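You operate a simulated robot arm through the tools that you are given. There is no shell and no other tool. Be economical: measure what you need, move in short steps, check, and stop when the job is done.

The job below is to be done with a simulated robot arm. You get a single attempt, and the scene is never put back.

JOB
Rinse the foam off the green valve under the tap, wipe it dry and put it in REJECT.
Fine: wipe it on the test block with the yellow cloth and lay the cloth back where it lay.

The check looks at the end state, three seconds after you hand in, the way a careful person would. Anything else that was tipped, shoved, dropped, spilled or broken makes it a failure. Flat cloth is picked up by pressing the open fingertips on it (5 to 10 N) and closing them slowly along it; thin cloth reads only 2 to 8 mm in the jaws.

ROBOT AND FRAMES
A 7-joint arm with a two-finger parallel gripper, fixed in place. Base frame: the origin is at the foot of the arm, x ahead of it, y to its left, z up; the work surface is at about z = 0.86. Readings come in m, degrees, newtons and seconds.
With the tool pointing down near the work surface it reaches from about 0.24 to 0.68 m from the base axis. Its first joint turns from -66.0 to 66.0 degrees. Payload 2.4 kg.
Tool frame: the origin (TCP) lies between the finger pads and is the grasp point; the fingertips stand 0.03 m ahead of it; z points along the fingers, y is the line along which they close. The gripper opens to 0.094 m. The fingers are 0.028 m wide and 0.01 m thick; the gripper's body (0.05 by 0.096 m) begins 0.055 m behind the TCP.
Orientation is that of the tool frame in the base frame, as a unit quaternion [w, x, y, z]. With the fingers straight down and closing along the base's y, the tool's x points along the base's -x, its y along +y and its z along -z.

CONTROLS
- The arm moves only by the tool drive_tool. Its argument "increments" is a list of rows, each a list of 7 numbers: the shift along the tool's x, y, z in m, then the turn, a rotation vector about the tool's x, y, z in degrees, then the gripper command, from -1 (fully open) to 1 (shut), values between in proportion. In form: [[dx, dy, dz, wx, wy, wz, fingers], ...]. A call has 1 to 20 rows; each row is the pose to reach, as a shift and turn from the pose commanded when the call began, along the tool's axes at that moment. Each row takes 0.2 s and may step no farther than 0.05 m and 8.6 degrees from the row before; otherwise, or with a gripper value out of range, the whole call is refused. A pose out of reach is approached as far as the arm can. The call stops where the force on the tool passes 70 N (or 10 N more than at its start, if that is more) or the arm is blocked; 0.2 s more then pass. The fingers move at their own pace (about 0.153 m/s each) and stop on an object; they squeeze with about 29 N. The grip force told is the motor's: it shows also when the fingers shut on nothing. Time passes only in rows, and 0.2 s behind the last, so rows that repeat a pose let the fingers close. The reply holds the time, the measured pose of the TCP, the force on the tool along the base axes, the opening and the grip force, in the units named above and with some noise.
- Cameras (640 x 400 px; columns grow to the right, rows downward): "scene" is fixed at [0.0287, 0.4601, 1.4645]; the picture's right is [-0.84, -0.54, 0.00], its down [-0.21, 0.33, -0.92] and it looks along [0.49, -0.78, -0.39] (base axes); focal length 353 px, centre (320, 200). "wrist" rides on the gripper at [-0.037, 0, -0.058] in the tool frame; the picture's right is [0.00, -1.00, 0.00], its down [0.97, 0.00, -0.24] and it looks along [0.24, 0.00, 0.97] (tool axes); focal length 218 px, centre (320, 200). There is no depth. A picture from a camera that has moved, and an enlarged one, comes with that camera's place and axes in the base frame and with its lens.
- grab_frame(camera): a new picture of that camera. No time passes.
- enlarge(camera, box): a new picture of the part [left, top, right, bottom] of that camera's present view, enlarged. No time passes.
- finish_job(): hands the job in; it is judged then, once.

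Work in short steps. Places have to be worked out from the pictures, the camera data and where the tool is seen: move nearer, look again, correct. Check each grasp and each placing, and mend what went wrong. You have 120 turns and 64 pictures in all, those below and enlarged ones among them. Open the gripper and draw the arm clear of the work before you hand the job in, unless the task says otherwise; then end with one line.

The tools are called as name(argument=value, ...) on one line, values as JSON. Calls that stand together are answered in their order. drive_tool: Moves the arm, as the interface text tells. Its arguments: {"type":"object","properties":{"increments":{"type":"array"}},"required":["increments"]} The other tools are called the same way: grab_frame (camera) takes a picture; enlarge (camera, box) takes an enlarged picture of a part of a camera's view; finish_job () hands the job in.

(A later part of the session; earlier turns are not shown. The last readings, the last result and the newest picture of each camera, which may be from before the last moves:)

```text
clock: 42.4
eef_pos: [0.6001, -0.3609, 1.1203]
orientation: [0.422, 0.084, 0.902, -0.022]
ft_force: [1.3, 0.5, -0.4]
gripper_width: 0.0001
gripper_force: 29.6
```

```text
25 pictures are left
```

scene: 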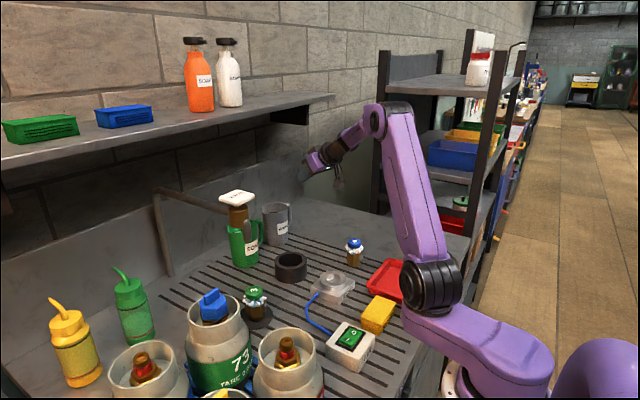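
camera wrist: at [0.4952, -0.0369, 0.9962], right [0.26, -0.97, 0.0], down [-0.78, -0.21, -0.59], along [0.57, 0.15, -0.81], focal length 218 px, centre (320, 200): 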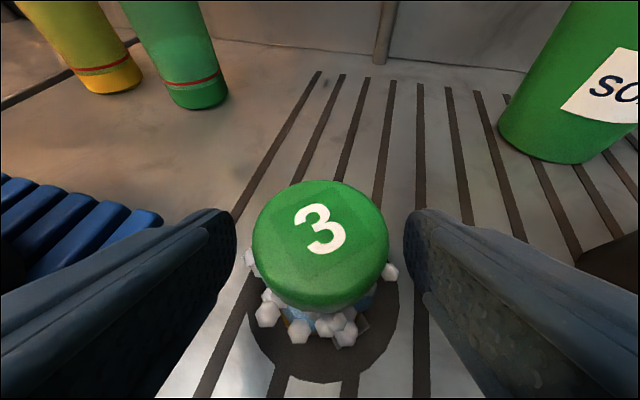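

The elbow is much closer to neutral. I yaw the tool further left to push it past centre.

drive_tool(increments=[[0, 0, 0, -6.1, 0, -5.1, 1], [0, 0, 0, -12.2, 0, -10.3, 1], [0, 0, -0.02, -18.4, 0, -15.4, 1], [0, 0, -0.04, -24.5, 0, -20.6, 1], [0, 0, -0.06, -30.6, 0, -25.7, 1], [0, 0, -0.08, -36.8, 0, -30.9, 1], [0, 0, -0.08, -36.8, 0, -30.9, 1]])

grab_frame(camera="scene")

```text
clock: 44.0
eef_pos: [0.5371, -0.3488, 1.1719]
orientation: [0.406, -0.292, 0.853, 0.15]
ft_force: [1.1, 0.2, -0.8]
gripper_width: 0.0001
gripper_force: 29.0
```

```text
24 pictures are left
```

scene: 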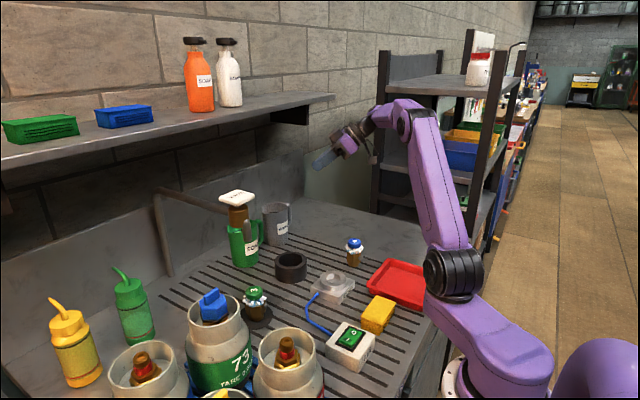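

The elbow is back in its original posture. I untilt from here.

drive_tool(increments=[[-0.006, 0.005, -0.013, 0, 8.3, 0, 1], [-0.012, 0.01, -0.027, 0, 16.6, 0, 1], [-0.018, 0.015, -0.041, 0, 25, 0, 1], [-0.024, 0.02, -0.055, 0, 33.3, 0, 1], [-0.03, 0.025, -0.068, 0, 41.6, 0, 1], [-0.036, 0.031, -0.082, 0, 50, 0, 1], [-0.036, 0.031, -0.082, 0, 50, 0, 1]])

```text
clock: 45.6
eef_pos: [0.4892, -0.351, 1.2423]
orientation: [0.111, -0.324, 0.938, 0.061]
ft_force: [0.0, 0.4, -1.2]
gripper_width: 0.0003
gripper_force: 29.1
out of reach, approached as far as the arm can: row 5, 6, 7
```

drive_tool(increments=[[0, 0, 0, 0, 0, 7, 1], [0, 0, 0, 0, 0, 14, 1], [0, 0, 0, 1.8, 3, 21, 1], [0, 0, 0, 3.5, 6, 27, 1], [0, 0, 0, 5, 9, 33, 1], [0, 0, 0, 7.1, 13, 37.9, 1], [0, 0, 0, 7.1, 13, 37.9, 1], [0, 0, 0, 7.1, 13, 37.9, 1]])

grab_frame(camera="scene")

```text
clock: 47.4
eef_pos: [0.49, -0.3518, 1.2411]
orientation: [0.086, -0.001, 0.992, 0.093]
ft_force: [0.1, 0.1, -0.5]
gripper_width: 0.0
gripper_force: 29.2
out of reach, approached as far as the arm can: row 3, 4, 5, 6, 7, 8
```

```text
23 pictures are left
```

scene: 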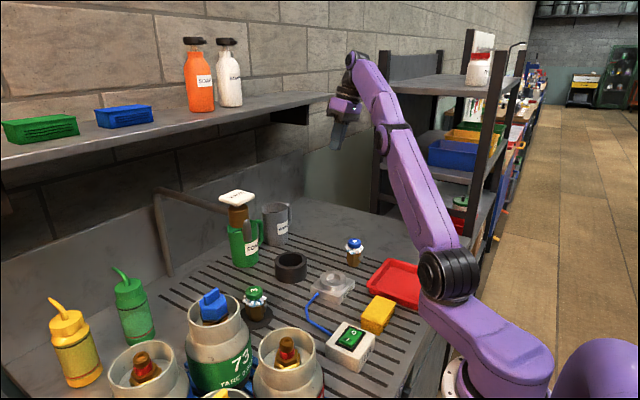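

Posture is fine; only full verticality is blocked. I use 30° tilt and yaw 0 again and approach the tap from here.

drive_tool(increments=[[-0.002, 0.04, 0.004, 2.1, -4, -0.5, 1], [-0.004, 0.08, 0.008, 4.2, -8, -1.1, 1], [-0.006, 0.12, 0.012, 6.3, -12, -1.6, 1], [-0.008, 0.16, 0.016, 8.4, -16, -2.2, 1], [-0.0105, 0.2, 0.019, 10.4, -20, -2.7, 1], [-0.0105, 0.2, 0.019, 10.4, -20, -2.7, 1]])

drive_tool(increments=[[-0.01, 0.03, 0.005, 0, 0, 0, 1], [-0.02, 0.06, 0.01, 0, 0, 0, 1], [-0.025, 0.09, 0.015, 0, 0, 0, 1], [-0.03, 0.12, 0.02, 0, 0, 0, 1], [-0.03, 0.12, 0.02, 0, 0, 0, 1]])

```text
clock: 48.8
eef_pos: [0.4995, -0.1513, 1.2618]
orientation: [0.259, 0.0, 0.966, 0.0]
ft_force: [0.1, -0.5, 0.3]
gripper_width: 0.0001
gripper_force: 29.3
```

```text
clock: 50.0
eef_pos: [0.5045, -0.0755, 1.2458]
orientation: [0.26, 0.001, 0.966, 0.0]
ft_force: [0.6, 0.7, -0.2]
gripper_width: 0.0
gripper_force: 29.2
out of reach, approached as far as the arm can: row 2, 3, 4, 5
```

It stops at the same y. When I placed the valve, the tool pointed left (+15° yaw) and had no trouble there. I back off to the right, yaw the tool to about +30° and 45° tilt, and re-approach that way.

drive_tool(increments=[[0, -0.04, 0, -3, -3, -5.2, 1], [0, -0.08, 0, -6, -6, -10.4, 1], [0, -0.12, 0, -9, -9, -15.6, 1], [0, -0.16, 0, -12, -12, -20.8, 1], [0, -0.2, 0, -15, -15, -26, 1], [0, -0.2, 0, -15, -15, -26, 1]])

drive_tool(increments=[[0, 0, 0, 0, 0, 0, 1]])

```text
clock: 51.4
eef_pos: [0.5044, -0.2752, 1.2451]
orientation: [0.373, -0.25, 0.891, 0.067]
ft_force: [-1.0, -0.6, 0.0]
gripper_width: 0.0001
gripper_force: 29.3
```

```text
clock: 51.8
eef_pos: [0.5039, -0.2753, 1.2455]
orientation: [0.373, -0.249, 0.892, 0.066]
ft_force: [-0.1, -0.2, -0.3]
gripper_width: 0.0
gripper_force: 29.8
```

drive_tool(increments=[[-0.019, 0.0317, 0.0144, 0, 0, 0, 1], [-0.038, 0.0633, 0.0288, 0, 0, 0, 1], [-0.057, 0.095, 0.0432, 0, 0, 0, 1], [-0.076, 0.1267, 0.0577, 0, 0, 0, 1], [-0.095, 0.1583, 0.072, 0, 0, 0, 1], [-0.114, 0.19, 0.0865, 0, 0, 0, 1], [-0.114, 0.19, 0.0865, 0, 0, 0, 1]])

grab_frame(camera="scene")

```text
clock: 53.4
eef_pos: [0.5351, -0.0376, 1.251]
orientation: [0.373, -0.249, 0.891, 0.066]
ft_force: [-0.8, 0.3, -0.5]
gripper_width: 0.0
gripper_force: 29.1
```

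```text
22 pictures are left
```

scene: 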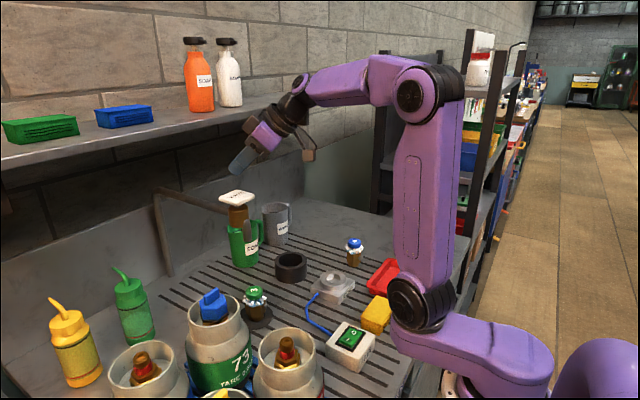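

It reaches. The lowest fingertip corner is about 4.5 cm above the plate at (0.546, -0.034). I lower to just touching and press.

drive_tool(increments=[[0.014, 0.0014, 0.0143, 0, 0, 0, 1], [0.0251, 0.0024, 0.0257, 0, 0, 0, 1], [0.0307, 0.003, 0.0315, 0, 0, 0, 1], [0.0335, 0.0033, 0.0343, 0, 0, 0, 1], [0.0349, 0.0034, 0.0358, 0, 0, 0, 1]])

enlarge(camera="scene", box=[170, 150, 350, 330])

```text
clock: 54.6
eef_pos: [0.5335, -0.0392, 1.1992]
orientation: [0.373, -0.248, 0.891, 0.066]
ft_force: [-0.6, -0.1, 3.8]
gripper_width: 0.0
gripper_force: 29.0
```

```text
2.22 times, centred on (260, 240) of scene
camera zoom: at [0.0286, 0.4601, 1.4645], right [-0.84, -0.54, 0.0], down [-0.21, 0.33, -0.92], along [0.49, -0.78, -0.39], focal length 784 px, centre (453, 111)
```

zoom: 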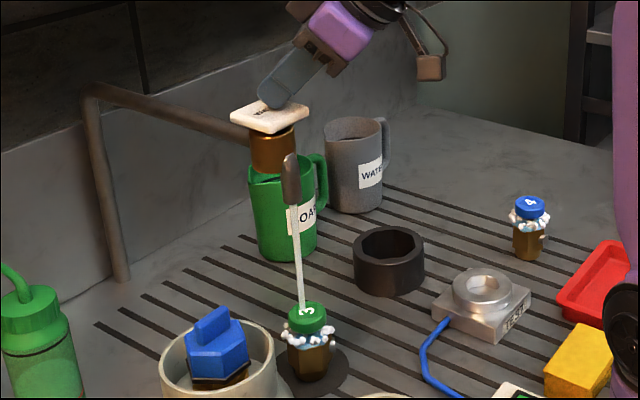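

Water is running onto the valve. I hold the plate for about 4 seconds and look again.

drive_tool(increments=[[0, 0, 0, 0, 0, 0, 1], [0, 0, 0, 0, 0, 0, 1], [0, 0, 0, 0, 0, 0, 1], [0, 0, 0, 0, 0, 0, 1], [0, 0, 0, 0, 0, 0, 1], [0, 0, 0, 0, 0, 0, 1], [0, 0, 0, 0, 0, 0, 1], [0, 0, 0, 0, 0, 0, 1], [0, 0, 0, 0, 0, 0, 1], [0, 0, 0, 0, 0, 0, 1], [0, 0, 0, 0, 0, 0, 1], [0, 0, 0, 0, 0, 0, 1], [0, 0, 0, 0, 0, 0, 1], [0, 0, 0, 0, 0, 0, 1], [0, 0, 0, 0, 0, 0, 1], [0, 0, 0, 0, 0, 0, 1], [0, 0, 0, 0, 0, 0, 1], [0, 0, 0, 0, 0, 0, 1], [0, 0, 0, 0, 0, 0, 1], [0, 0, 0, 0, 0, 0, 1]])

enlarge(camera="scene", box=[220, 230, 320, 330])

```text
clock: 58.8
eef_pos: [0.5327, -0.0382, 1.2001]
orientation: [0.373, -0.249, 0.891, 0.067]
ft_force: [0.2, -1.8, 4.9]
gripper_width: 0.0
gripper_force: 29.4
```

```text
4.00 times, centred on (270, 280) of scene
camera zoom: at [0.0287, 0.46, 1.4645], right [-0.84, -0.54, 0.0], down [-0.21, 0.33, -0.92], along [0.49, -0.78, -0.39], focal length 1412 px, centre (520, -120)
```

zoom: 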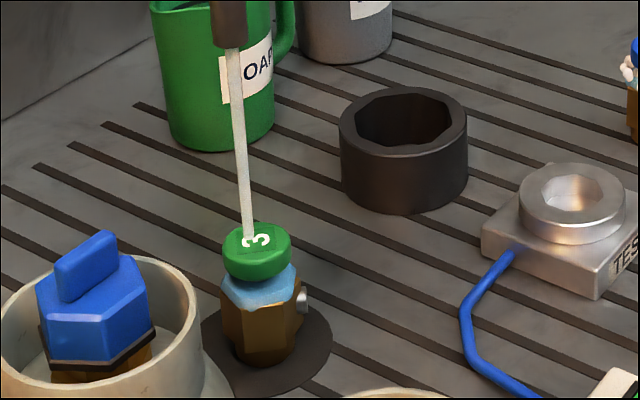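

The foam beads are gone, but a pale-blue band remains round the neck. I run the water another 4 seconds to see whether it is a soap film.

drive_tool(increments=[[0, 0, 0, 0, 0, 0, 1], [0, 0, 0, 0, 0, 0, 1], [0, 0, 0, 0, 0, 0, 1], [0, 0, 0, 0, 0, 0, 1], [0, 0, 0, 0, 0, 0, 1], [0, 0, 0, 0, 0, 0, 1], [0, 0, 0, 0, 0, 0, 1], [0, 0, 0, 0, 0, 0, 1], [0, 0, 0, 0, 0, 0, 1], [0, 0, 0, 0, 0, 0, 1], [0, 0, 0, 0, 0, 0, 1], [0, 0, 0, 0, 0, 0, 1], [0, 0, 0, 0, 0, 0, 1], [0, 0, 0, 0, 0, 0, 1], [0, 0, 0, 0, 0, 0, 1], [0, 0, 0, 0, 0, 0, 1], [0, 0, 0, 0, 0, 0, 1], [0, 0, 0, 0, 0, 0, 1], [0, 0, 0, 0, 0, 0, 1], [0, 0, 0, 0, 0, 0, 1]])

enlarge(camera="scene", box=[240, 265, 300, 325])

```text
clock: 63.0
eef_pos: [0.5322, -0.0389, 1.2]
orientation: [0.373, -0.248, 0.892, 0.066]
ft_force: [0.2, -1.3, 4.4]
gripper_width: 0.0
gripper_force: 28.4
```

```text
6.67 times, centred on (270, 295) of scene
camera zoom: at [0.0286, 0.4601, 1.4645], right [-0.84, -0.54, 0.0], down [-0.21, 0.33, -0.92], along [0.49, -0.78, -0.39], focal length 2353 px, centre (653, -433)
```

zoom: 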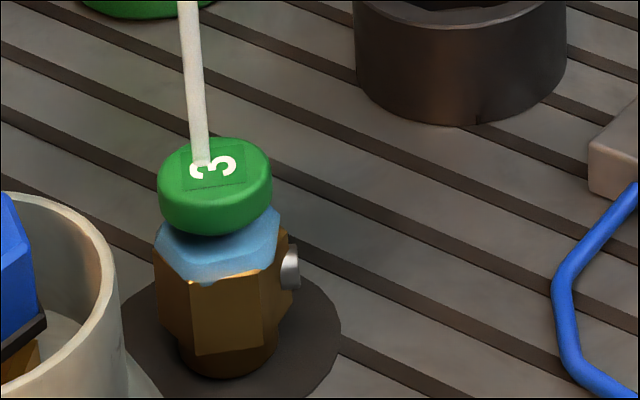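

The beads are fully gone, and the smooth bluish film looks unchanged, so it is likely just wetness. I rinse 3 s more for safety, then release the plate and back off the way I came.

drive_tool(increments=[[0, 0, 0, 0, 0, 0, 1], [0, 0, 0, 0, 0, 0, 1], [0, 0, 0, 0, 0, 0, 1], [0, 0, 0, 0, 0, 0, 1], [0, 0, 0, 0, 0, 0, 1], [0, 0, 0, 0, 0, 0, 1], [0, 0, 0, 0, 0, 0, 1], [0, 0, 0, 0, 0, 0, 1], [0, 0, 0, 0, 0, 0, 1], [0, 0, 0, 0, 0, 0, 1], [0, 0, 0, 0, 0, 0, 1], [0, 0, 0, 0, 0, 0, 1], [0, 0, 0, 0, 0, 0, 1], [-0.0105, -0.001, -0.0107, 0, 0, 0, 1], [-0.035, -0.0034, -0.0358, 0, 0, 0, 1], [-0.02, -0.04, -0.05, 0, 0, 0, 1]])

enlarge(camera="scene", box=[240, 265, 300, 325])

```text
clock: 66.4
eef_pos: [0.5322, -0.0776, 1.2503]
orientation: [0.372, -0.249, 0.892, 0.067]
ft_force: [-1.1, -0.1, -0.5]
gripper_width: 0.0002
gripper_force: 29.3
```

```text
6.67 times, centred on (270, 295) of scene
camera zoom: at [0.0287, 0.4601, 1.4645], right [-0.84, -0.54, 0.0], down [-0.21, 0.33, -0.92], along [0.49, -0.78, -0.39], focal length 2353 px, centre (653, -433)
```

zoom: 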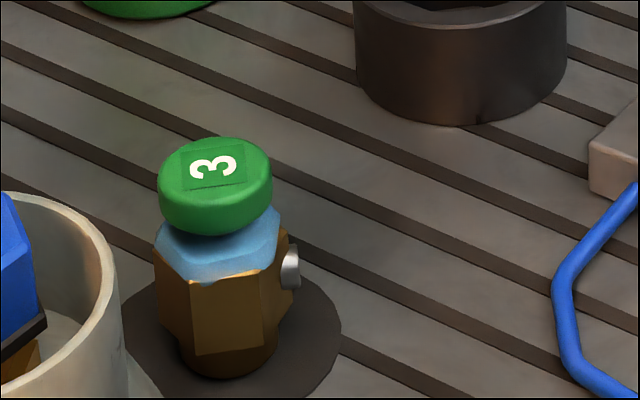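

The rinse is done and the water is off. I back away from the tap, then go down to the staging point with the earlier grasp orientation (50° tilt, +15° yaw), jaws opening to 7 cm.

drive_tool(increments=[[0.026, 0.0043, -0.0254, 0, 0, 0, 1], [0.051, 0.0086, -0.0507, 0, 0, 0, 1], [0.0766, 0.0129, -0.0761, 2, -1.2, 3, 0], [0.103, 0.0155, -0.0493, 4, -2.5, 6.4, -0.5], [0.129, 0.018, -0.0225, 6, -3.8, 9.6, -0.5], [0.155, 0.0206, 0.0043, 8.1, -5.1, 12.8, -0.5], [0.181, 0.0231, 0.0312, 8.1, -5.1, 12.8, -0.5], [0.181, 0.0231, 0.0312, 8.1, -5.1, 12.8, -0.5]])

```text
clock: 68.2
eef_pos: [0.4309, -0.1245, 1.1016]
orientation: [0.418, -0.118, 0.899, 0.056]
ft_force: [-0.5, 0.0, -0.6]
gripper_width: 0.0705
gripper_force: 0.0
```

drive_tool(increments=[[0.016, 0.0161, 0.0226, 0, 0, 0, -0.5], [0.032, 0.0323, 0.0451, 0, 0, 0, -0.5], [0.0478, 0.0484, 0.0677, 0, 0, 0, -0.5], [0.0637, 0.0645, 0.0903, 0, 0, 0, -0.5], [0.0637, 0.0645, 0.0903, 0, 0, 0, -0.5]])

grab_frame(camera="wrist")

```text
clock: 69.4
eef_pos: [0.4412, -0.0521, 0.9963]
orientation: [0.42, -0.118, 0.898, 0.055]
ft_force: [-0.6, 0.2, -0.2]
gripper_width: 0.0705
gripper_force: 0.3
```

```text
17 pictures are left
camera wrist: at [0.4205, -0.0575, 1.0605], right [0.26, -0.97, 0.0], down [-0.78, -0.21, -0.59], along [0.57, 0.15, -0.81], focal length 218 px, centre (320, 200)
```

wrist: 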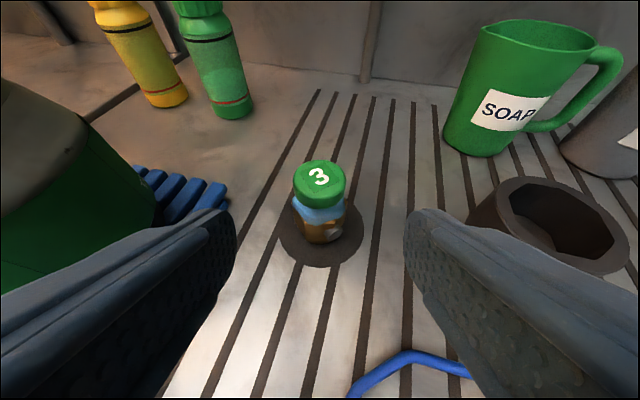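

The valve is centred and clean of beads. I advance, grip the cap and lift slightly.

drive_tool(increments=[[0, 0, 0.03, 0, 0, 0, -0.5], [0, 0, 0.06, 0, 0, 0, -0.5], [0, 0, 0.085, 0, 0, 0, -0.5], [0, 0, 0.1, 0, 0, 0, -0.5], [0, 0, 0.1, 0, 0, 0, -0.2], [0, 0, 0.1, 0, 0, 0, 0.1], [0, 0, 0.1, 0, 0, 0, 1], [0, 0, 0.1, 0, 0, 0, 1]])

drive_tool(increments=[[-0.0115, 0, -0.0096, 0, 0, 0, 1], [-0.023, 0, -0.019, 0, 0, 0, 1], [-0.023, 0, -0.019, 0, 0, 0, 1]])

```text
clock: 71.2
eef_pos: [0.5159, -0.0317, 0.9301]
orientation: [0.418, -0.118, 0.899, 0.056]
ft_force: [-0.6, 0.2, 0.4]
gripper_width: 0.0431
gripper_force: 28.8
```

```text
clock: 72.0
eef_pos: [0.5165, -0.0325, 0.958]
orientation: [0.419, -0.117, 0.899, 0.055]
ft_force: [-0.6, -0.1, -3.1]
gripper_width: 0.0431
gripper_force: 29.0
```

Gripped and lifted. I pull it straight back out from under the tap, then carry it over to a point above the test block.

drive_tool(increments=[[0.022, 0, -0.0261, 0, 0, 0, 1], [0.0438, 0, -0.0522, 0, 0, 0, 1], [0.0428, -0.0392, -0.0791, 0, 0, 0, 1], [0.0418, -0.0785, -0.106, 0, 0, 0, 1], [0.0408, -0.1177, -0.133, 0, 0, 0, 1], [0.04, -0.157, -0.1598, 0, 0, 0, 1], [0.04, -0.157, -0.1598, 0, 0, 0, 1]])

enlarge(camera="scene", box=[270, 230, 370, 320])

```text
clock: 73.6
eef_pos: [0.4149, -0.2207, 1.0323]
orientation: [0.419, -0.119, 0.899, 0.055]
ft_force: [0.6, 0.2, -2.3]
gripper_width: 0.0432
gripper_force: 29.1
```

```text
4.44 times, centred on (320, 275) of scene
camera zoom: at [0.0288, 0.46, 1.4645], right [-0.84, -0.53, 0.0], down [-0.21, 0.33, -0.92], along [0.49, -0.78, -0.39], focal length 1568 px, centre (320, -133)
```

zoom: 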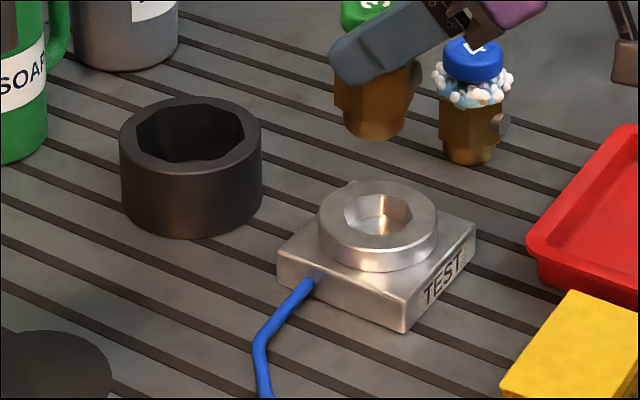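

The socket is a ring with a polygonal hole of about 45 mm, and the valve's round base is about 37 mm. I lower the valve to just above the ring and check alignment.

drive_tool(increments=[[0.0153, -0.0015, 0.0129, 0, 0, 0, 1], [0.0306, -0.003, 0.0257, 0, 0, 0, 1], [0.0345, -0.003, 0.0289, 0, 0, 0, 1], [0.0345, -0.003, 0.0289, 0, 0, 0, 1]])

enlarge(camera="scene", box=[300, 230, 370, 300])

grab_frame(camera="wrist")

```text
clock: 74.6
eef_pos: [0.4136, -0.2253, 0.9863]
orientation: [0.418, -0.117, 0.899, 0.054]
ft_force: [0.3, 0.1, -3.1]
gripper_width: 0.0432
gripper_force: 28.9
```

```text
5.71 times, centred on (335, 265) of scene
camera zoom: at [0.0288, 0.46, 1.4645], right [-0.84, -0.54, 0.0], down [-0.21, 0.33, -0.92], along [0.49, -0.78, -0.39], focal length 2017 px, centre (234, -171)
```

zoom: 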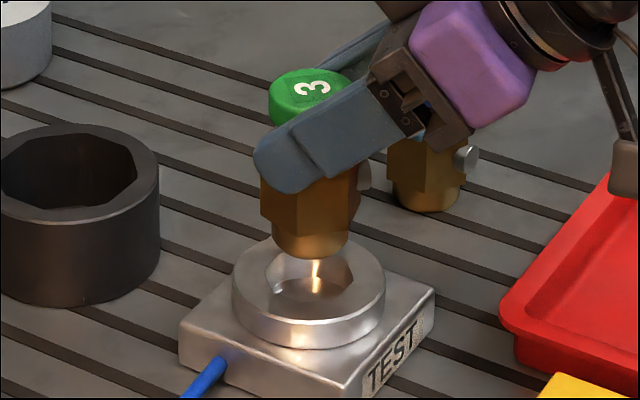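

```text
14 pictures are left
camera wrist: at [0.3935, -0.2308, 1.0527], right [0.26, -0.97, 0.0], down [-0.78, -0.21, -0.59], along [0.57, 0.15, -0.81], focal length 218 px, centre (320, 200)
```

wrist: 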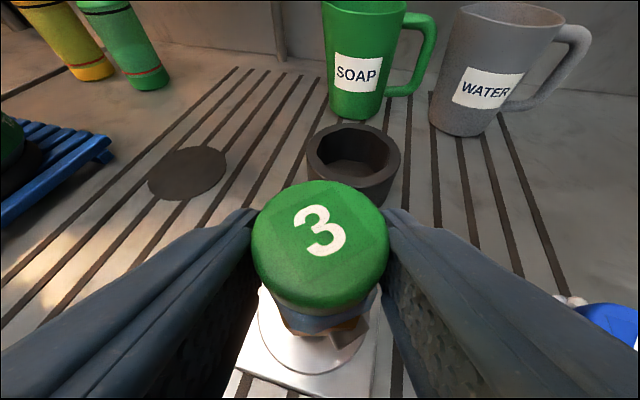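

Both views show the base centred over the hole, about 18 mm above the ring. I lower straight down until it seats.

drive_tool(increments=[[0.0061, 0, 0.0051, 0, 0, 0, 1], [0.0123, 0, 0.0103, 0, 0, 0, 1], [0.0146, 0, 0.0122, 0, 0, 0, 1], [0.0169, 0, 0.0141, 0, 0, 0, 1]])

```text
clock: 75.6
eef_pos: [0.415, -0.2259, 0.965]
orientation: [0.419, -0.118, 0.899, 0.055]
ft_force: [0.8, -0.4, -2.2]
gripper_width: 0.043
gripper_force: 29.3
```

drive_tool(increments=[[0.0015, 0, 0.0013, 0, 0, 0, 1], [0.0031, 0, 0.0026, 0, 0, 0, 1], [0.0046, 0, 0.0039, 0, 0, 0, 1]])

drive_tool(increments=[[0.0008, 0, 0.0006, 0, 0, 0, 1]])

```text
clock: 76.4
eef_pos: [0.4133, -0.2237, 0.9616]
orientation: [0.42, -0.118, 0.898, 0.057]
ft_force: [-10.9, 7.4, 14.5]
gripper_width: 0.0433
gripper_force: 29.1
```

```text
clock: 76.8
eef_pos: [0.4136, -0.2238, 0.9592]
orientation: [0.419, -0.12, 0.898, 0.056]
ft_force: [-15.3, 11.8, 20.3]
gripper_width: 0.0433
gripper_force: 29.2
```

The lateral force says the rim pushes the valve toward -x, +y. I comply by 2 mm that way while easing up slightly, then look at the forces.

drive_tool(increments=[[-0.0003, 0.0012, -0.0015, 0, 0, 0, 1], [0.0001, 0.0024, -0.0018, 0, 0, 0, 1], [0.0001, 0.0024, -0.0018, 0, 0, 0, 1]])

enlarge(camera="scene", box=[300, 230, 370, 300])

```text
clock: 77.6
eef_pos: [0.4129, -0.2236, 0.9587]
orientation: [0.418, -0.118, 0.899, 0.055]
ft_force: [-0.1, -0.7, -2.7]
gripper_width: 0.0429
gripper_force: 28.6
```

```text
5.71 times, centred on (335, 265) of scene
camera zoom: at [0.0288, 0.46, 1.4645], right [-0.84, -0.53, 0.0], down [-0.21, 0.33, -0.92], along [0.49, -0.78, -0.39], focal length 2017 px, centre (234, -171)
```

zoom: 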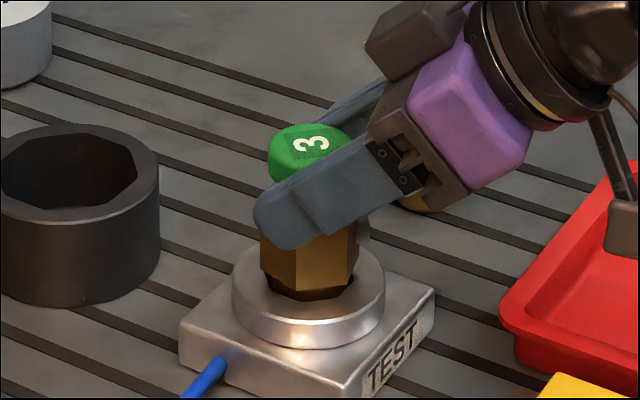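

The base is in the hole and free of side load. I continue down gently to seat it.

drive_tool(increments=[[0.0015, 0, 0.0013, 0, 0, 0, 1], [0.0031, 0, 0.0026, 0, 0, 0, 1], [0.0031, 0, 0.0026, 0, 0, 0, 1]])

drive_tool(increments=[[0.0015, 0, 0.0013, 0, 0, 0, 1], [0.0023, 0, 0.0019, 0, 0, 0, 1]])

```text
clock: 78.4
eef_pos: [0.4126, -0.2241, 0.9552]
orientation: [0.419, -0.118, 0.898, 0.055]
ft_force: [-2.2, 2.2, 6.2]
gripper_width: 0.0433
gripper_force: 28.8
```

```text
clock: 79.0
eef_pos: [0.4131, -0.223, 0.9548]
orientation: [0.422, -0.118, 0.897, 0.054]
ft_force: [-3.9, 0.4, 24.6]
gripper_width: 0.0435
gripper_force: 28.8
```

It's seated (25 N straight up, hardly any side load). I ease off and open the jaws.

drive_tool(increments=[[-0.0015, 0, -0.0013, 0, 0, 0, 1], [-0.0015, 0, -0.0013, 0, 0, 0, 0], [-0.0015, 0, -0.0013, 0, 0, 0, -0.3], [-0.0015, 0, -0.0013, 0, 0, 0, -0.5], [-0.0015, 0, -0.0013, 0, 0, 0, -0.5]])

drive_tool(increments=[[-0.0115, 0, -0.0296, 0, 0, 0, -0.5], [-0.03, 0, -0.05, 0, 0, 0, -0.5], [-0.06, 0, -0.08, 0, 0, 0, -0.5], [-0.06, 0, -0.08, 0, 0, 0, -0.5]])

enlarge(camera="scene", box=[290, 220, 450, 360])

```text
clock: 80.2
eef_pos: [0.4125, -0.2236, 0.9536]
orientation: [0.418, -0.119, 0.899, 0.056]
ft_force: [-0.3, -0.1, 0.5]
gripper_width: 0.0707
gripper_force: 0.1
```

```text
clock: 81.2
eef_pos: [0.3913, -0.2287, 1.0511]
orientation: [0.418, -0.118, 0.899, 0.056]
ft_force: [-0.1, 0.7, 0.1]
gripper_width: 0.0704
gripper_force: 0.0
```

```text
2.86 times, centred on (370, 290) of scene
camera zoom: at [0.0287, 0.4601, 1.4645], right [-0.84, -0.53, 0.0], down [-0.21, 0.33, -0.92], along [0.49, -0.78, -0.39], focal length 1008 px, centre (177, -57)
```

zoom: 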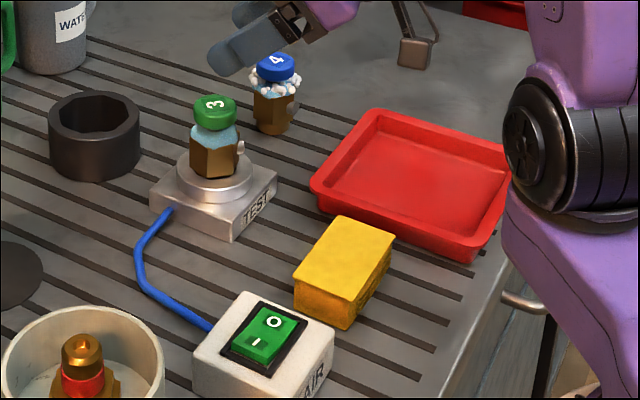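

The valve stands seated on the test block. Next is the cloth at about (0.27, -0.18), top z≈0.892, which needs a near-vertical tool close to the base. I untilt in small stages while moving slightly outward, away from the inner reach limit.

drive_tool(increments=[[-0.01, -0.012, 0.001, 0, 7, 0, -0.5], [-0.02, -0.024, 0.002, 0, 14, 0, -0.5], [-0.029, -0.0368, 0.0034, 0, 21, 0, -0.5], [-0.029, -0.0368, 0.0034, 0, 21, 0, -0.5]])

drive_tool(increments=[[0, 0, 0, 0, 7, 0, -0.5], [0, 0, 0, 0, 14, 0, -0.5], [0, 0, 0, 0, 14, 0, -0.5]])

```text
clock: 82.2
eef_pos: [0.4196, -0.2605, 1.0717]
orientation: [0.247, -0.126, 0.96, 0.033]
ft_force: [-0.5, 0.1, -0.8]
gripper_width: 0.0705
gripper_force: 0.0
```

```text
clock: 83.0
eef_pos: [0.4197, -0.2598, 1.0732]
orientation: [0.128, -0.129, 0.983, 0.017]
ft_force: [-0.2, -0.5, 0.0]
gripper_width: 0.0704
gripper_force: 0.1
```

Good: 15° tilt, with no limit reported. I finish the last 15° and bring the yaw back to zero.

drive_tool(increments=[[0, 0, 0, 0, 7.5, 0, -0.5], [0, 0, 0, 0, 15, 0, -0.5], [0, 0, 0, 0, 15, 0, -0.5]])

drive_tool(increments=[[0, 0, -0.01, 0, 0, 7.5, -0.5], [0, 0, -0.02, 0, 0, 15, -0.5], [0, 0, -0.02, 0, 0, 15, -0.5]])

```text
clock: 83.8
eef_pos: [0.4213, -0.2598, 1.0729]
orientation: [0.129, -0.13, 0.983, 0.017]
ft_force: [-1.1, -0.2, 0.3]
gripper_width: 0.0705
gripper_force: 0.0
out of reach, approached as far as the arm can: row 1, 2, 3
```

```text
clock: 84.6
eef_pos: [0.4154, -0.2601, 1.0912]
orientation: [0.126, 0.001, 0.991, 0.034]
ft_force: [0.2, 0.5, 0.3]
gripper_width: 0.0705
gripper_force: 0.2
```

There seems to be a hard minimum tilt of about 14.5° everywhere now. That is usable: I will grip the cloth across its narrow (x) side with the tool yawed about +90° and leaning 15°. I test that yaw and reach in stages.

drive_tool(increments=[[0.0138, 0.0068, -0.003, -1.9, 0.5, -7.25, -1], [0.0275, 0.0135, -0.006, -3.7, 1, -14.5, -1], [0.0413, 0.02, -0.009, -5.6, 1.5, -21.75, -1], [0.055, 0.027, -0.0124, -7.5, 2, -29, -1], [0.069, 0.0338, -0.0155, -9.3, 2.5, -36.3, -1], [0.0825, 0.0405, -0.0186, -11.2, 3, -43.5, -1], [0.0825, 0.0405, -0.0186, -11.2, 3, -43.5, -1]])

```text
clock: 86.2
eef_pos: [0.3302, -0.2206, 1.092]
orientation: [0.102, -0.381, 0.915, 0.08]
ft_force: [0.8, -0.4, 0.3]
gripper_width: 0.0939
gripper_force: 0.1
```

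It follows well. I continue to +90° yaw (17° lean toward +y) and move over the cloth at z≈1.0.

drive_tool(increments=[[0.006, 0.0097, 0.015, -1.4, -0.2, -7.27, -1], [0.012, 0.0193, 0.03, -2.8, -0.3, -14.5, -1], [0.018, 0.029, 0.045, -4.2, -0.5, -21.8, -1], [0.024, 0.0387, 0.06, -5.6, -0.7, -29, -1], [0.03, 0.0483, 0.075, -7, -0.8, -36.3, -1], [0.0361, 0.058, 0.09, -8.4, -1, -43.6, -1], [0.0361, 0.058, 0.09, -8.4, -1, -43.6, -1]])

grab_frame(camera="wrist")

```text
clock: 87.8
eef_pos: [0.277, -0.1864, 1.0]
orientation: [0.106, -0.698, 0.7, 0.104]
ft_force: [-0.6, 0.2, -0.3]
gripper_width: 0.094
gripper_force: 0.0
```

```text
11 pictures are left
camera wrist: at [0.2758, -0.1673, 1.066], right [1.0, 0.0, 0.0], down [0.0, -1.0, -0.05], along [0.0, 0.05, -1.0], focal length 218 px, centre (320, 200)
```

wrist: 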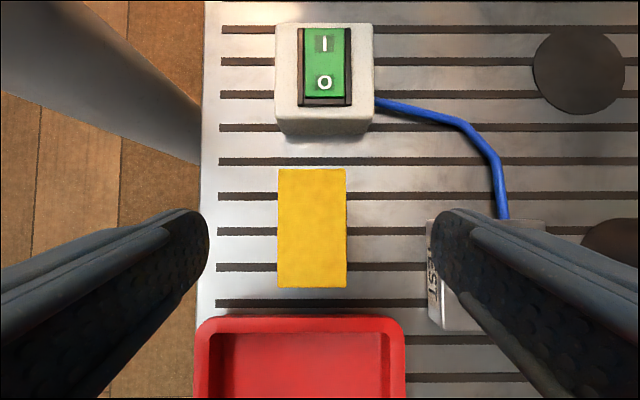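

The cloth is clearly visible: centre (0.2695, -0.181), about 54 × 95 mm. I descend with the fingers straddling its narrow sides.

drive_tool(increments=[[0.007, 0.004, 0.025, 0, 0, 0, -1], [0.014, 0.0075, 0.05, 0, 0, 0, -1], [0.02, 0.0075, 0.075, 0, 0, 0, -1], [0.0235, 0.0075, 0.088, 0, 0, 0, -1], [0.026, 0.0075, 0.0966, 0, 0, 0, -1], [0.026, 0.0075, 0.0966, 0, 0, 0, -1]])

```text
clock: 89.2
eef_pos: [0.2694, -0.1814, 0.8971]
orientation: [0.105, -0.698, 0.701, 0.103]
ft_force: [0.4, -0.2, 0.6]
gripper_width: 0.0938
gripper_force: 0.1
```

No contact with the surface. I close slowly on the cloth.

drive_tool(increments=[[0, 0, 0, 0, 0, 0, -0.6], [0, 0, 0, 0, 0, 0, -0.3], [0, 0, 0, 0, 0, 0, -0.1], [0, 0, 0, 0, 0, 0, 0.1], [0, 0, 0, 0, 0, 0, 0.3], [0, 0, 0, 0, 0, 0, 0.6], [0, 0, 0, 0, 0, 0, 1], [0, 0, 0, 0, 0, 0, 1]])

enlarge(camera="scene", box=[320, 250, 460, 350])

```text
clock: 91.0
eef_pos: [0.2702, -0.183, 0.8978]
orientation: [0.106, -0.698, 0.7, 0.103]
ft_force: [0.5, 0.1, 0.3]
gripper_width: 0.0594
gripper_force: 28.6
```

```text
4.00 times, centred on (390, 300) of scene
camera zoom: at [0.0287, 0.4601, 1.4645], right [-0.84, -0.54, 0.0], down [-0.21, 0.33, -0.92], along [0.49, -0.78, -0.39], focal length 1412 px, centre (40, -200)
```

zoom: 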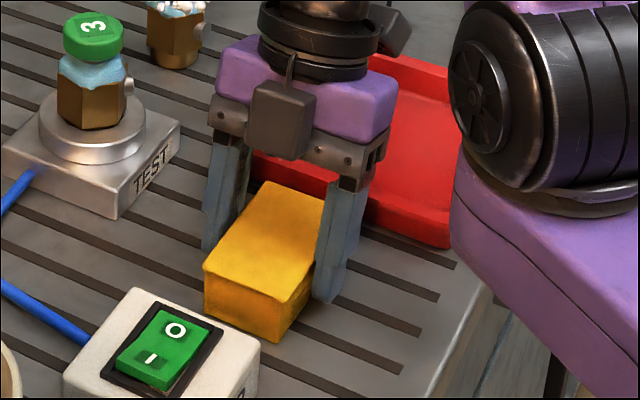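

The cloth is a thick pad, held at 59 mm. I lift it and carry it over the valve, clear above the cap.

drive_tool(increments=[[-0.009, 0, -0.03, 0, 0, 0, 1], [-0.0225, 0, -0.074, 0, 0, 0, 1], [-0.0365, 0, -0.1195, 0, 0, 0, 1], [-0.032, -0.038, -0.121, 0, 0, 0, 1], [-0.027, -0.076, -0.1225, 0, 0, 0, 1], [-0.022, -0.114, -0.124, 0, 0, 0, 1], [-0.0175, -0.152, -0.1255, 0, 0, 0, 1], [-0.0175, -0.152, -0.1255, 0, 0, 0, 1]])

enlarge(camera="scene", box=[290, 200, 410, 300])

```text
clock: 92.8
eef_pos: [0.4225, -0.2003, 1.0236]
orientation: [0.106, -0.697, 0.701, 0.105]
ft_force: [-0.2, -0.5, -0.5]
gripper_width: 0.0593
gripper_force: 29.5
```

```text
4.00 times, centred on (350, 250) of scene
camera zoom: at [0.0287, 0.4601, 1.4645], right [-0.84, -0.54, 0.0], down [-0.21, 0.33, -0.92], along [0.49, -0.78, -0.39], focal length 1412 px, centre (200, 0)
```

zoom: 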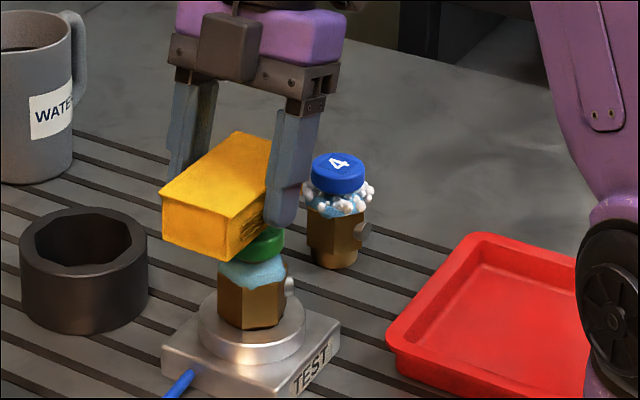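

The pad hangs centred above the cap. I lower it to light contact on the cap.

drive_tool(increments=[[0.0058, 0, 0.0191, 0, 0, 0, 1], [0.0067, 0, 0.022, 0, 0, 0, 1], [0.0076, 0, 0.0249, 0, 0, 0, 1]])

```text
clock: 93.6
eef_pos: [0.4203, -0.2018, 0.9988]
orientation: [0.107, -0.698, 0.701, 0.101]
ft_force: [-1.6, 4.8, 48.2]
gripper_width: 0.0595
gripper_force: 29.6
```

That's firm contact (48 N), so I back off to about 5–10 N and make small strokes over the top.

drive_tool(increments=[[-0.0006, 0, -0.0019, 0, 0, 0, 1], [-0.0006, 0, -0.0019, 0, 0, 0, 1]])

```text
clock: 94.2
eef_pos: [0.4194, -0.2022, 0.9999]
orientation: [0.105, -0.698, 0.701, 0.103]
ft_force: [5.0, 1.7, 12.1]
gripper_width: 0.0596
gripper_force: 29.0
```

drive_tool(increments=[[-0.006, 0, 0.0012, 0, 0, 0, 1], [-0.011, 0, 0.0028, 0, 0, 0, 1], [-0.006, 0, 0.0012, 0, 0, 0, 1], [0, 0, -0.0005, 0, 0, 0, 1], [0.006, 0, -0.0022, 0, 0, 0, 1], [0.011, 0, -0.0038, 0, 0, 0, 1], [0, 0, -0.0005, 0, 0, 0, 1], [0, 0.006, -0.0005, 0, 0, 0, 1], [0, 0.01, -0.0005, 0, 0, 0, 1], [0, 0, -0.0005, 0, 0, 0, 1], [0, -0.01, -0.0005, 0, 0, 0, 1], [0, 0, -0.0005, 0, 0, 0, 1]])

enlarge(camera="scene", box=[300, 220, 380, 300])

```text
clock: 96.8
eef_pos: [0.4225, -0.2021, 0.9994]
orientation: [0.106, -0.698, 0.701, 0.103]
ft_force: [1.9, 3.0, 9.3]
gripper_width: 0.0597
gripper_force: 29.0
```

```text
5.00 times, centred on (340, 260) of scene
camera zoom: at [0.0287, 0.4602, 1.4644], right [-0.84, -0.54, 0.0], down [-0.21, 0.33, -0.92], along [0.49, -0.78, -0.39], focal length 1764 px, centre (220, -100)
```

zoom: 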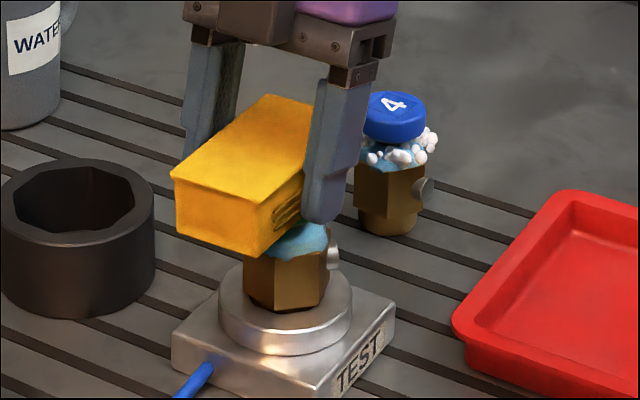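

Contact is gentle and the valve is stable. The bluish film on its shoulder remains, so I next wipe the sides: go to the +y side and lower the pad to neck height.

drive_tool(increments=[[-0.0088, 0, -0.0287, 0, 0, 0, 1], [-0.0375, 0, -0.0199, 0, 0, 0, 1], [-0.0681, 0, -0.0106, 0, 0, 0, 1], [-0.0575, 0, 0.024, 0, 0, 0, 1], [-0.0469, 0, 0.0586, 0, 0, 0, 1], [-0.0469, 0, 0.0586, 0, 0, 0, 1]])

drive_tool(increments=[[0.0038, 0, -0.0012, 0, 0, 0, 1], [0.0076, 0, -0.0023, 0, 0, 0, 1], [0.0105, 0, -0.0032, 0, 0, 0, 1]])

```text
clock: 98.2
eef_pos: [0.4225, -0.1392, 0.9602]
orientation: [0.105, -0.698, 0.701, 0.104]
ft_force: [-0.2, 0.4, -0.5]
gripper_width: 0.0595
gripper_force: 29.5
```

```text
clock: 99.0
eef_pos: [0.4215, -0.1519, 0.9587]
orientation: [0.106, -0.698, 0.701, 0.104]
ft_force: [-0.1, 0.0, -0.3]
gripper_width: 0.0596
gripper_force: 29.3
```

drive_tool(increments=[[0.0014, 0, -0.0004, 0, 0, 0, 1], [0.0029, 0, -0.0009, 0, 0, 0, 1], [0.0043, 0, -0.0013, 0, 0, 0, 1]])

```text
clock: 99.8
eef_pos: [0.4198, -0.1556, 0.9581]
orientation: [0.105, -0.698, 0.7, 0.104]
ft_force: [-0.2, 1.4, -0.1]
gripper_width: 0.0592
gripper_force: 28.9
```

Light contact (1.4 N). I rub sideways and up and down on this face.

drive_tool(increments=[[0.0005, -0.008, 0, 0, 0, 0, 1], [0.0005, -0.016, 0, 0, 0, 0, 1], [0.0005, -0.008, 0, 0, 0, 0, 1], [0.0005, 0, 0, 0, 0, 0, 1], [0.0005, 0.008, 0, 0, 0, 0, 1], [0.0005, 0.016, 0, 0, 0, 0, 1], [0.0005, 0.008, 0, 0, 0, 0, 1], [0.0005, 0, 0, 0, 0, 0, 1], [0.002, 0, 0.0043, 0, 0, 0, 1], [0.0034, -0.01, 0.0086, 0, 0, 0, 1], [0.0034, 0.01, 0.0086, 0, 0, 0, 1], [0.0005, 0, 0, 0, 0, 0, 1], [-0.002, 0, -0.0084, 0, 0, 0, 1], [0.0005, 0, 0, 0, 0, 0, 1]])

enlarge(camera="scene", box=[300, 220, 380, 300])

```text
clock: 102.8
eef_pos: [0.4197, -0.157, 0.9593]
orientation: [0.106, -0.698, 0.701, 0.104]
ft_force: [0.2, 2.0, -0.2]
gripper_width: 0.0595
gripper_force: 29.1
```

```text
5.00 times, centred on (340, 260) of scene
camera zoom: at [0.0287, 0.4601, 1.4645], right [-0.84, -0.54, 0.0], down [-0.21, 0.33, -0.92], along [0.49, -0.78, -0.39], focal length 1764 px, centre (220, -100)
```

zoom: 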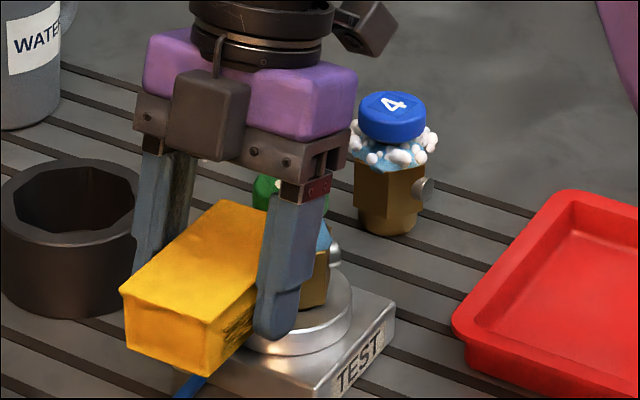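

I move round to the +x side of the valve and bring the pad's flank up to it.

drive_tool(increments=[[-0.0143, 0, 0.0044, 0, 0, 0, 1], [-0.0143, -0.033, 0.0044, 0, 0, 0, 1], [-0.0143, -0.064, 0.0044, 0, 0, 0, 1], [0.006, -0.064, -0.0019, 0, 0, 0, 1], [0.0258, -0.064, -0.0079, 0, 0, 0, 1], [0.0258, -0.06, -0.0079, 0, 0, 0, 1], [0.0258, -0.057, -0.0079, 0, 0, 0, 1]])

```text
clock: 104.4
eef_pos: [0.4783, -0.1834, 0.9608]
orientation: [0.106, -0.698, 0.701, 0.104]
ft_force: [0.1, 0.0, 0.3]
gripper_width: 0.0594
gripper_force: 29.4
```

drive_tool(increments=[[0, 0.002, 0, 0, 0, 0, 1], [0, 0.004, 0, 0, 0, 0, 1], [0, 0.0055, 0, 0, 0, 0, 1]])

```text
clock: 105.2
eef_pos: [0.4724, -0.1834, 0.959]
orientation: [0.105, -0.698, 0.701, 0.104]
ft_force: [0.3, -0.7, -0.6]
gripper_width: 0.0596
gripper_force: 28.6
```

drive_tool(increments=[[0, 0.0015, 0, 0, 0, 0, 1], [0, 0.003, 0, 0, 0, 0, 1], [0, 0.0045, 0, 0, 0, 0, 1]])

```text
clock: 106.0
eef_pos: [0.4681, -0.183, 0.959]
orientation: [0.106, -0.698, 0.701, 0.104]
ft_force: [1.3, 0.4, 1.4]
gripper_width: 0.0596
gripper_force: 28.9
```

Light contact on the +x side; I stroke along y and z.

drive_tool(increments=[[-0.0057, 0.001, 0.0018, 0, 0, 0, 1], [-0.0115, 0.001, 0.0035, 0, 0, 0, 1], [-0.0057, 0.001, 0.0018, 0, 0, 0, 1], [0, 0.001, 0, 0, 0, 0, 1], [-0.0057, 0.001, 0.0018, 0, 0, 0, 1], [-0.0115, 0.001, 0.0035, 0, 0, 0, 1], [-0.0032, 0.001, 0.0104, 0, 0, 0, 1], [0.0024, 0.001, 0.0086, 0, 0, 0, 1], [0, 0.001, 0, 0, 0, 0, 1], [-0.0024, 0.001, -0.0086, 0, 0, 0, 1], [0, 0.001, 0, 0, 0, 0, 1]])

drive_tool(increments=[[0, -0.012, 0, 0, 0, 0, 1], [-0.02, -0.012, 0.0061, 0, 0, 0, 1], [-0.045, -0.012, 0.0137, 0, 0, 0, 1], [-0.045, 0.03, 0.0137, 0, 0, 0, 1], [-0.045, 0.07, 0.0137, 0, 0, 0, 1], [-0.045, 0.108, 0.0137, 0, 0, 0, 1], [-0.02, 0.108, 0.0061, 0, 0, 0, 1], [0, 0.108, 0, 0, 0, 0, 1], [0, 0.108, 0, 0, 0, 0, 1]])

enlarge(camera="scene", box=[300, 220, 380, 300])

```text
clock: 108.4
eef_pos: [0.4664, -0.1846, 0.9601]
orientation: [0.105, -0.699, 0.7, 0.103]
ft_force: [1.4, 0.9, 0.2]
gripper_width: 0.0595
gripper_force: 29.3
```

```text
clock: 110.4
eef_pos: [0.3591, -0.1825, 0.9596]
orientation: [0.105, -0.698, 0.701, 0.103]
ft_force: [-1.2, 0.7, -0.7]
gripper_width: 0.0597
gripper_force: 29.0
```

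```text
5.00 times, centred on (340, 260) of scene
camera zoom: at [0.0287, 0.4601, 1.4645], right [-0.84, -0.53, 0.0], down [-0.21, 0.33, -0.92], along [0.49, -0.78, -0.39], focal length 1764 px, centre (220, -100)
```

zoom: 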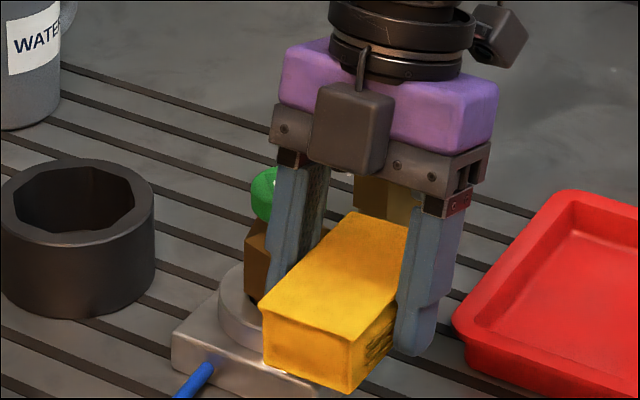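

The valve stands upright and the visible part looks clean. Now I do the same on the -x side with the pad's other flank.

drive_tool(increments=[[0, -0.005, 0, 0, 0, 0, 1], [0, -0.0085, 0, 0, 0, 0, 1], [0, -0.0105, 0, 0, 0, 0, 1]])

drive_tool(increments=[[0, -0.0015, 0, 0, 0, 0, 1], [0, -0.003, 0, 0, 0, 0, 1]])

```text
clock: 111.2
eef_pos: [0.3694, -0.1818, 0.9593]
orientation: [0.106, -0.698, 0.7, 0.103]
ft_force: [0.2, 0.7, 0.5]
gripper_width: 0.0596
gripper_force: 28.5
```

```text
clock: 111.8
eef_pos: [0.373, -0.1827, 0.9578]
orientation: [0.106, -0.698, 0.701, 0.104]
ft_force: [-1.8, -0.3, 0.6]
gripper_width: 0.0595
gripper_force: 28.6
```

Contact at about 1.8 N. I stroke along y and z here, then back off and go round to +y and up to look at the valve.

drive_tool(increments=[[-0.0057, -0.001, 0.0018, 0, 0, 0, 1], [-0.0115, -0.001, 0.0035, 0, 0, 0, 1], [-0.0057, -0.001, 0.0018, 0, 0, 0, 1], [0, -0.001, 0, 0, 0, 0, 1], [-0.0057, -0.001, 0.0018, 0, 0, 0, 1], [-0.0115, -0.001, 0.0035, 0, 0, 0, 1], [0, -0.001, 0, 0, 0, 0, 1], [-0.0024, -0.001, -0.0086, 0, 0, 0, 1], [0, -0.001, 0, 0, 0, 0, 1]])

drive_tool(increments=[[0, 0.015, 0, 0, 0, 0, 1], [-0.01, 0.04, -0.03, 0, 0, 0, 1], [-0.02, 0.06, -0.065, 0, 0, 0, 1], [-0.02, 0.09, -0.075, 0, 0, 0, 1], [-0.02, 0.09, -0.075, 0, 0, 0, 1]])

enlarge(camera="scene", box=[305, 235, 365, 295])

```text
clock: 113.8
eef_pos: [0.3729, -0.1833, 0.9598]
orientation: [0.105, -0.698, 0.701, 0.104]
ft_force: [0.1, 0.1, 0.0]
gripper_width: 0.0597
gripper_force: 28.7
```

```text
clock: 115.0
eef_pos: [0.2828, -0.1831, 1.0391]
orientation: [0.107, -0.698, 0.7, 0.104]
ft_force: [0.8, -0.3, 0.3]
gripper_width: 0.0595
gripper_force: 28.9
```

```text
6.67 times, centred on (335, 265) of scene
camera zoom: at [0.0287, 0.4601, 1.4645], right [-0.84, -0.53, 0.0], down [-0.21, 0.33, -0.92], along [0.49, -0.78, -0.39], focal length 2353 px, centre (220, -233)
```

zoom: 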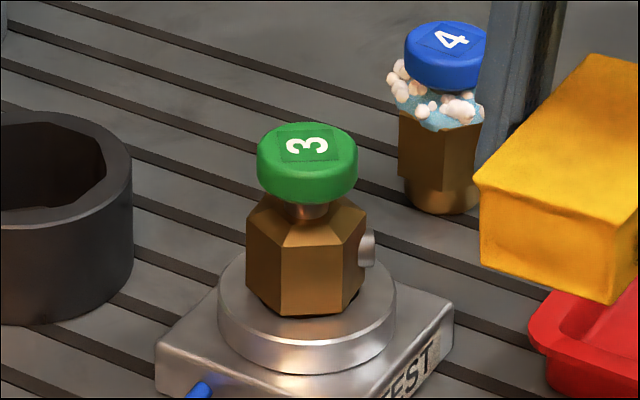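

The film is gone all round: clean and dry. I lay the cloth back exactly where it was (TCP 0.270, -0.183, 0.898).

drive_tool(increments=[[0.0117, 0.0126, 0.0382, 0, 0, 0, 1], [0.0234, 0.0126, 0.0765, 0, 0, 0, 1], [0.0336, 0.0126, 0.11, 0, 0, 0, 1], [0.0386, 0.0126, 0.126, 0, 0, 0, 1], [0.0406, 0.0126, 0.133, 0, 0, 0, 1], [0.0411, 0.0126, 0.1345, 0, 0, 0, 1]])

```text
clock: 116.4
eef_pos: [0.2714, -0.1865, 0.8966]
orientation: [0.105, -0.698, 0.7, 0.104]
ft_force: [0.4, 0.0, -0.6]
gripper_width: 0.0595
gripper_force: 29.1
```

drive_tool(increments=[[-0.0015, 0.0005, 0.0012, 0, 0, 0, 1], [-0.0012, 0.0005, 0.0022, 0, 0, 0, 1], [-0.001, 0.0005, 0.0031, 0, 0, 0, 1]])

```text
clock: 117.2
eef_pos: [0.2712, -0.1857, 0.8931]
orientation: [0.106, -0.698, 0.7, 0.104]
ft_force: [-0.9, -4.4, 20.4]
gripper_width: 0.0595
gripper_force: 29.3
```

The pad has touched down. I ease off 1 mm and open slowly, then lift out.

drive_tool(increments=[[-0.0003, 0, -0.001, 0, 0, 0, 1], [-0.0003, 0, -0.001, 0, 0, 0, -0.3], [-0.0003, 0, -0.001, 0, 0, 0, -0.6], [-0.0003, 0, -0.001, 0, 0, 0, -1], [-0.0003, 0, -0.001, 0, 0, 0, -1]])

drive_tool(increments=[[-0.0088, 0, -0.0287, 0, 0, 0, -1], [-0.0219, 0, -0.0717, 0, 0, 0, -1], [-0.0321, 0, -0.105, 0, 0, 0, -1], [-0.0321, 0, -0.105, 0, 0, 0, -1]])

grab_frame(camera="wrist")

```text
clock: 118.4
eef_pos: [0.2705, -0.1851, 0.8948]
orientation: [0.105, -0.697, 0.701, 0.105]
ft_force: [-0.2, 0.7, -0.3]
gripper_width: 0.0944
gripper_force: 0.0
```

```text
clock: 119.4
eef_pos: [0.2687, -0.1852, 1.0081]
orientation: [0.105, -0.698, 0.701, 0.104]
ft_force: [0.3, -0.1, -0.2]
gripper_width: 0.094
gripper_force: 0.0
```

```text
4 pictures are left
camera wrist: at [0.2688, -0.1654, 1.0738], right [1.0, 0.0, 0.0], down [0.0, -1.0, -0.05], along [0.0, 0.05, -1.0], focal length 218 px, centre (320, 200)
```

wrist: 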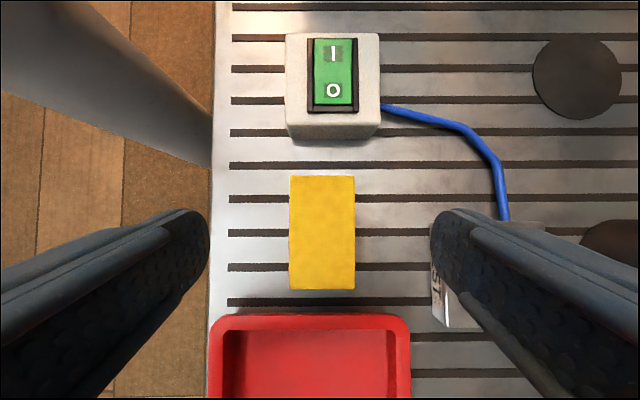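

The cloth lies within about 2 mm of where it was. Now I return to the valve with the same near-vertical tool and hover above its cap.

drive_tool(increments=[[-0.0117, 0, -0.0382, 0, 0, 0, -1], [0, -0.04, -0.0413, 0, 0, 0, -0.5], [0.01, -0.08, -0.0444, 0, 0, 0, -0.5], [0.02, -0.118, -0.0475, 0, 0, 0, -0.5], [0.0285, -0.152, -0.0505, 0, 0, 0, -0.5], [0.0285, -0.152, -0.0505, 0, 0, 0, -0.5]])

grab_frame(camera="wrist")

```text
clock: 120.8
eef_pos: [0.4188, -0.2267, 1.0456]
orientation: [0.105, -0.698, 0.7, 0.104]
ft_force: [-0.5, 0.1, -0.3]
gripper_width: 0.0703
gripper_force: 0.1
```

```text
3 pictures are left
camera wrist: at [0.4189, -0.208, 1.1109], right [1.0, 0.0, 0.0], down [0.0, -1.0, -0.06], along [0.0, 0.06, -1.0], focal length 218 px, centre (320, 200)
```

wrist: 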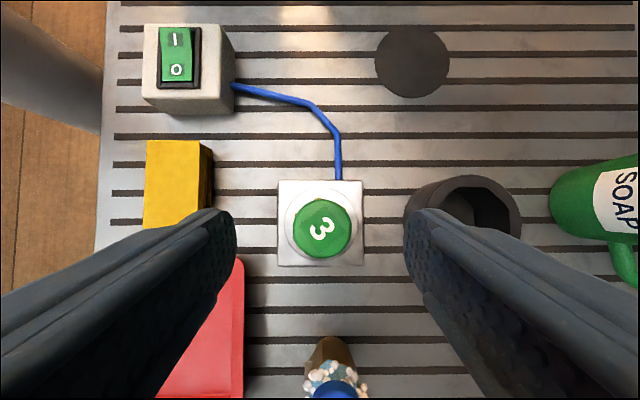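

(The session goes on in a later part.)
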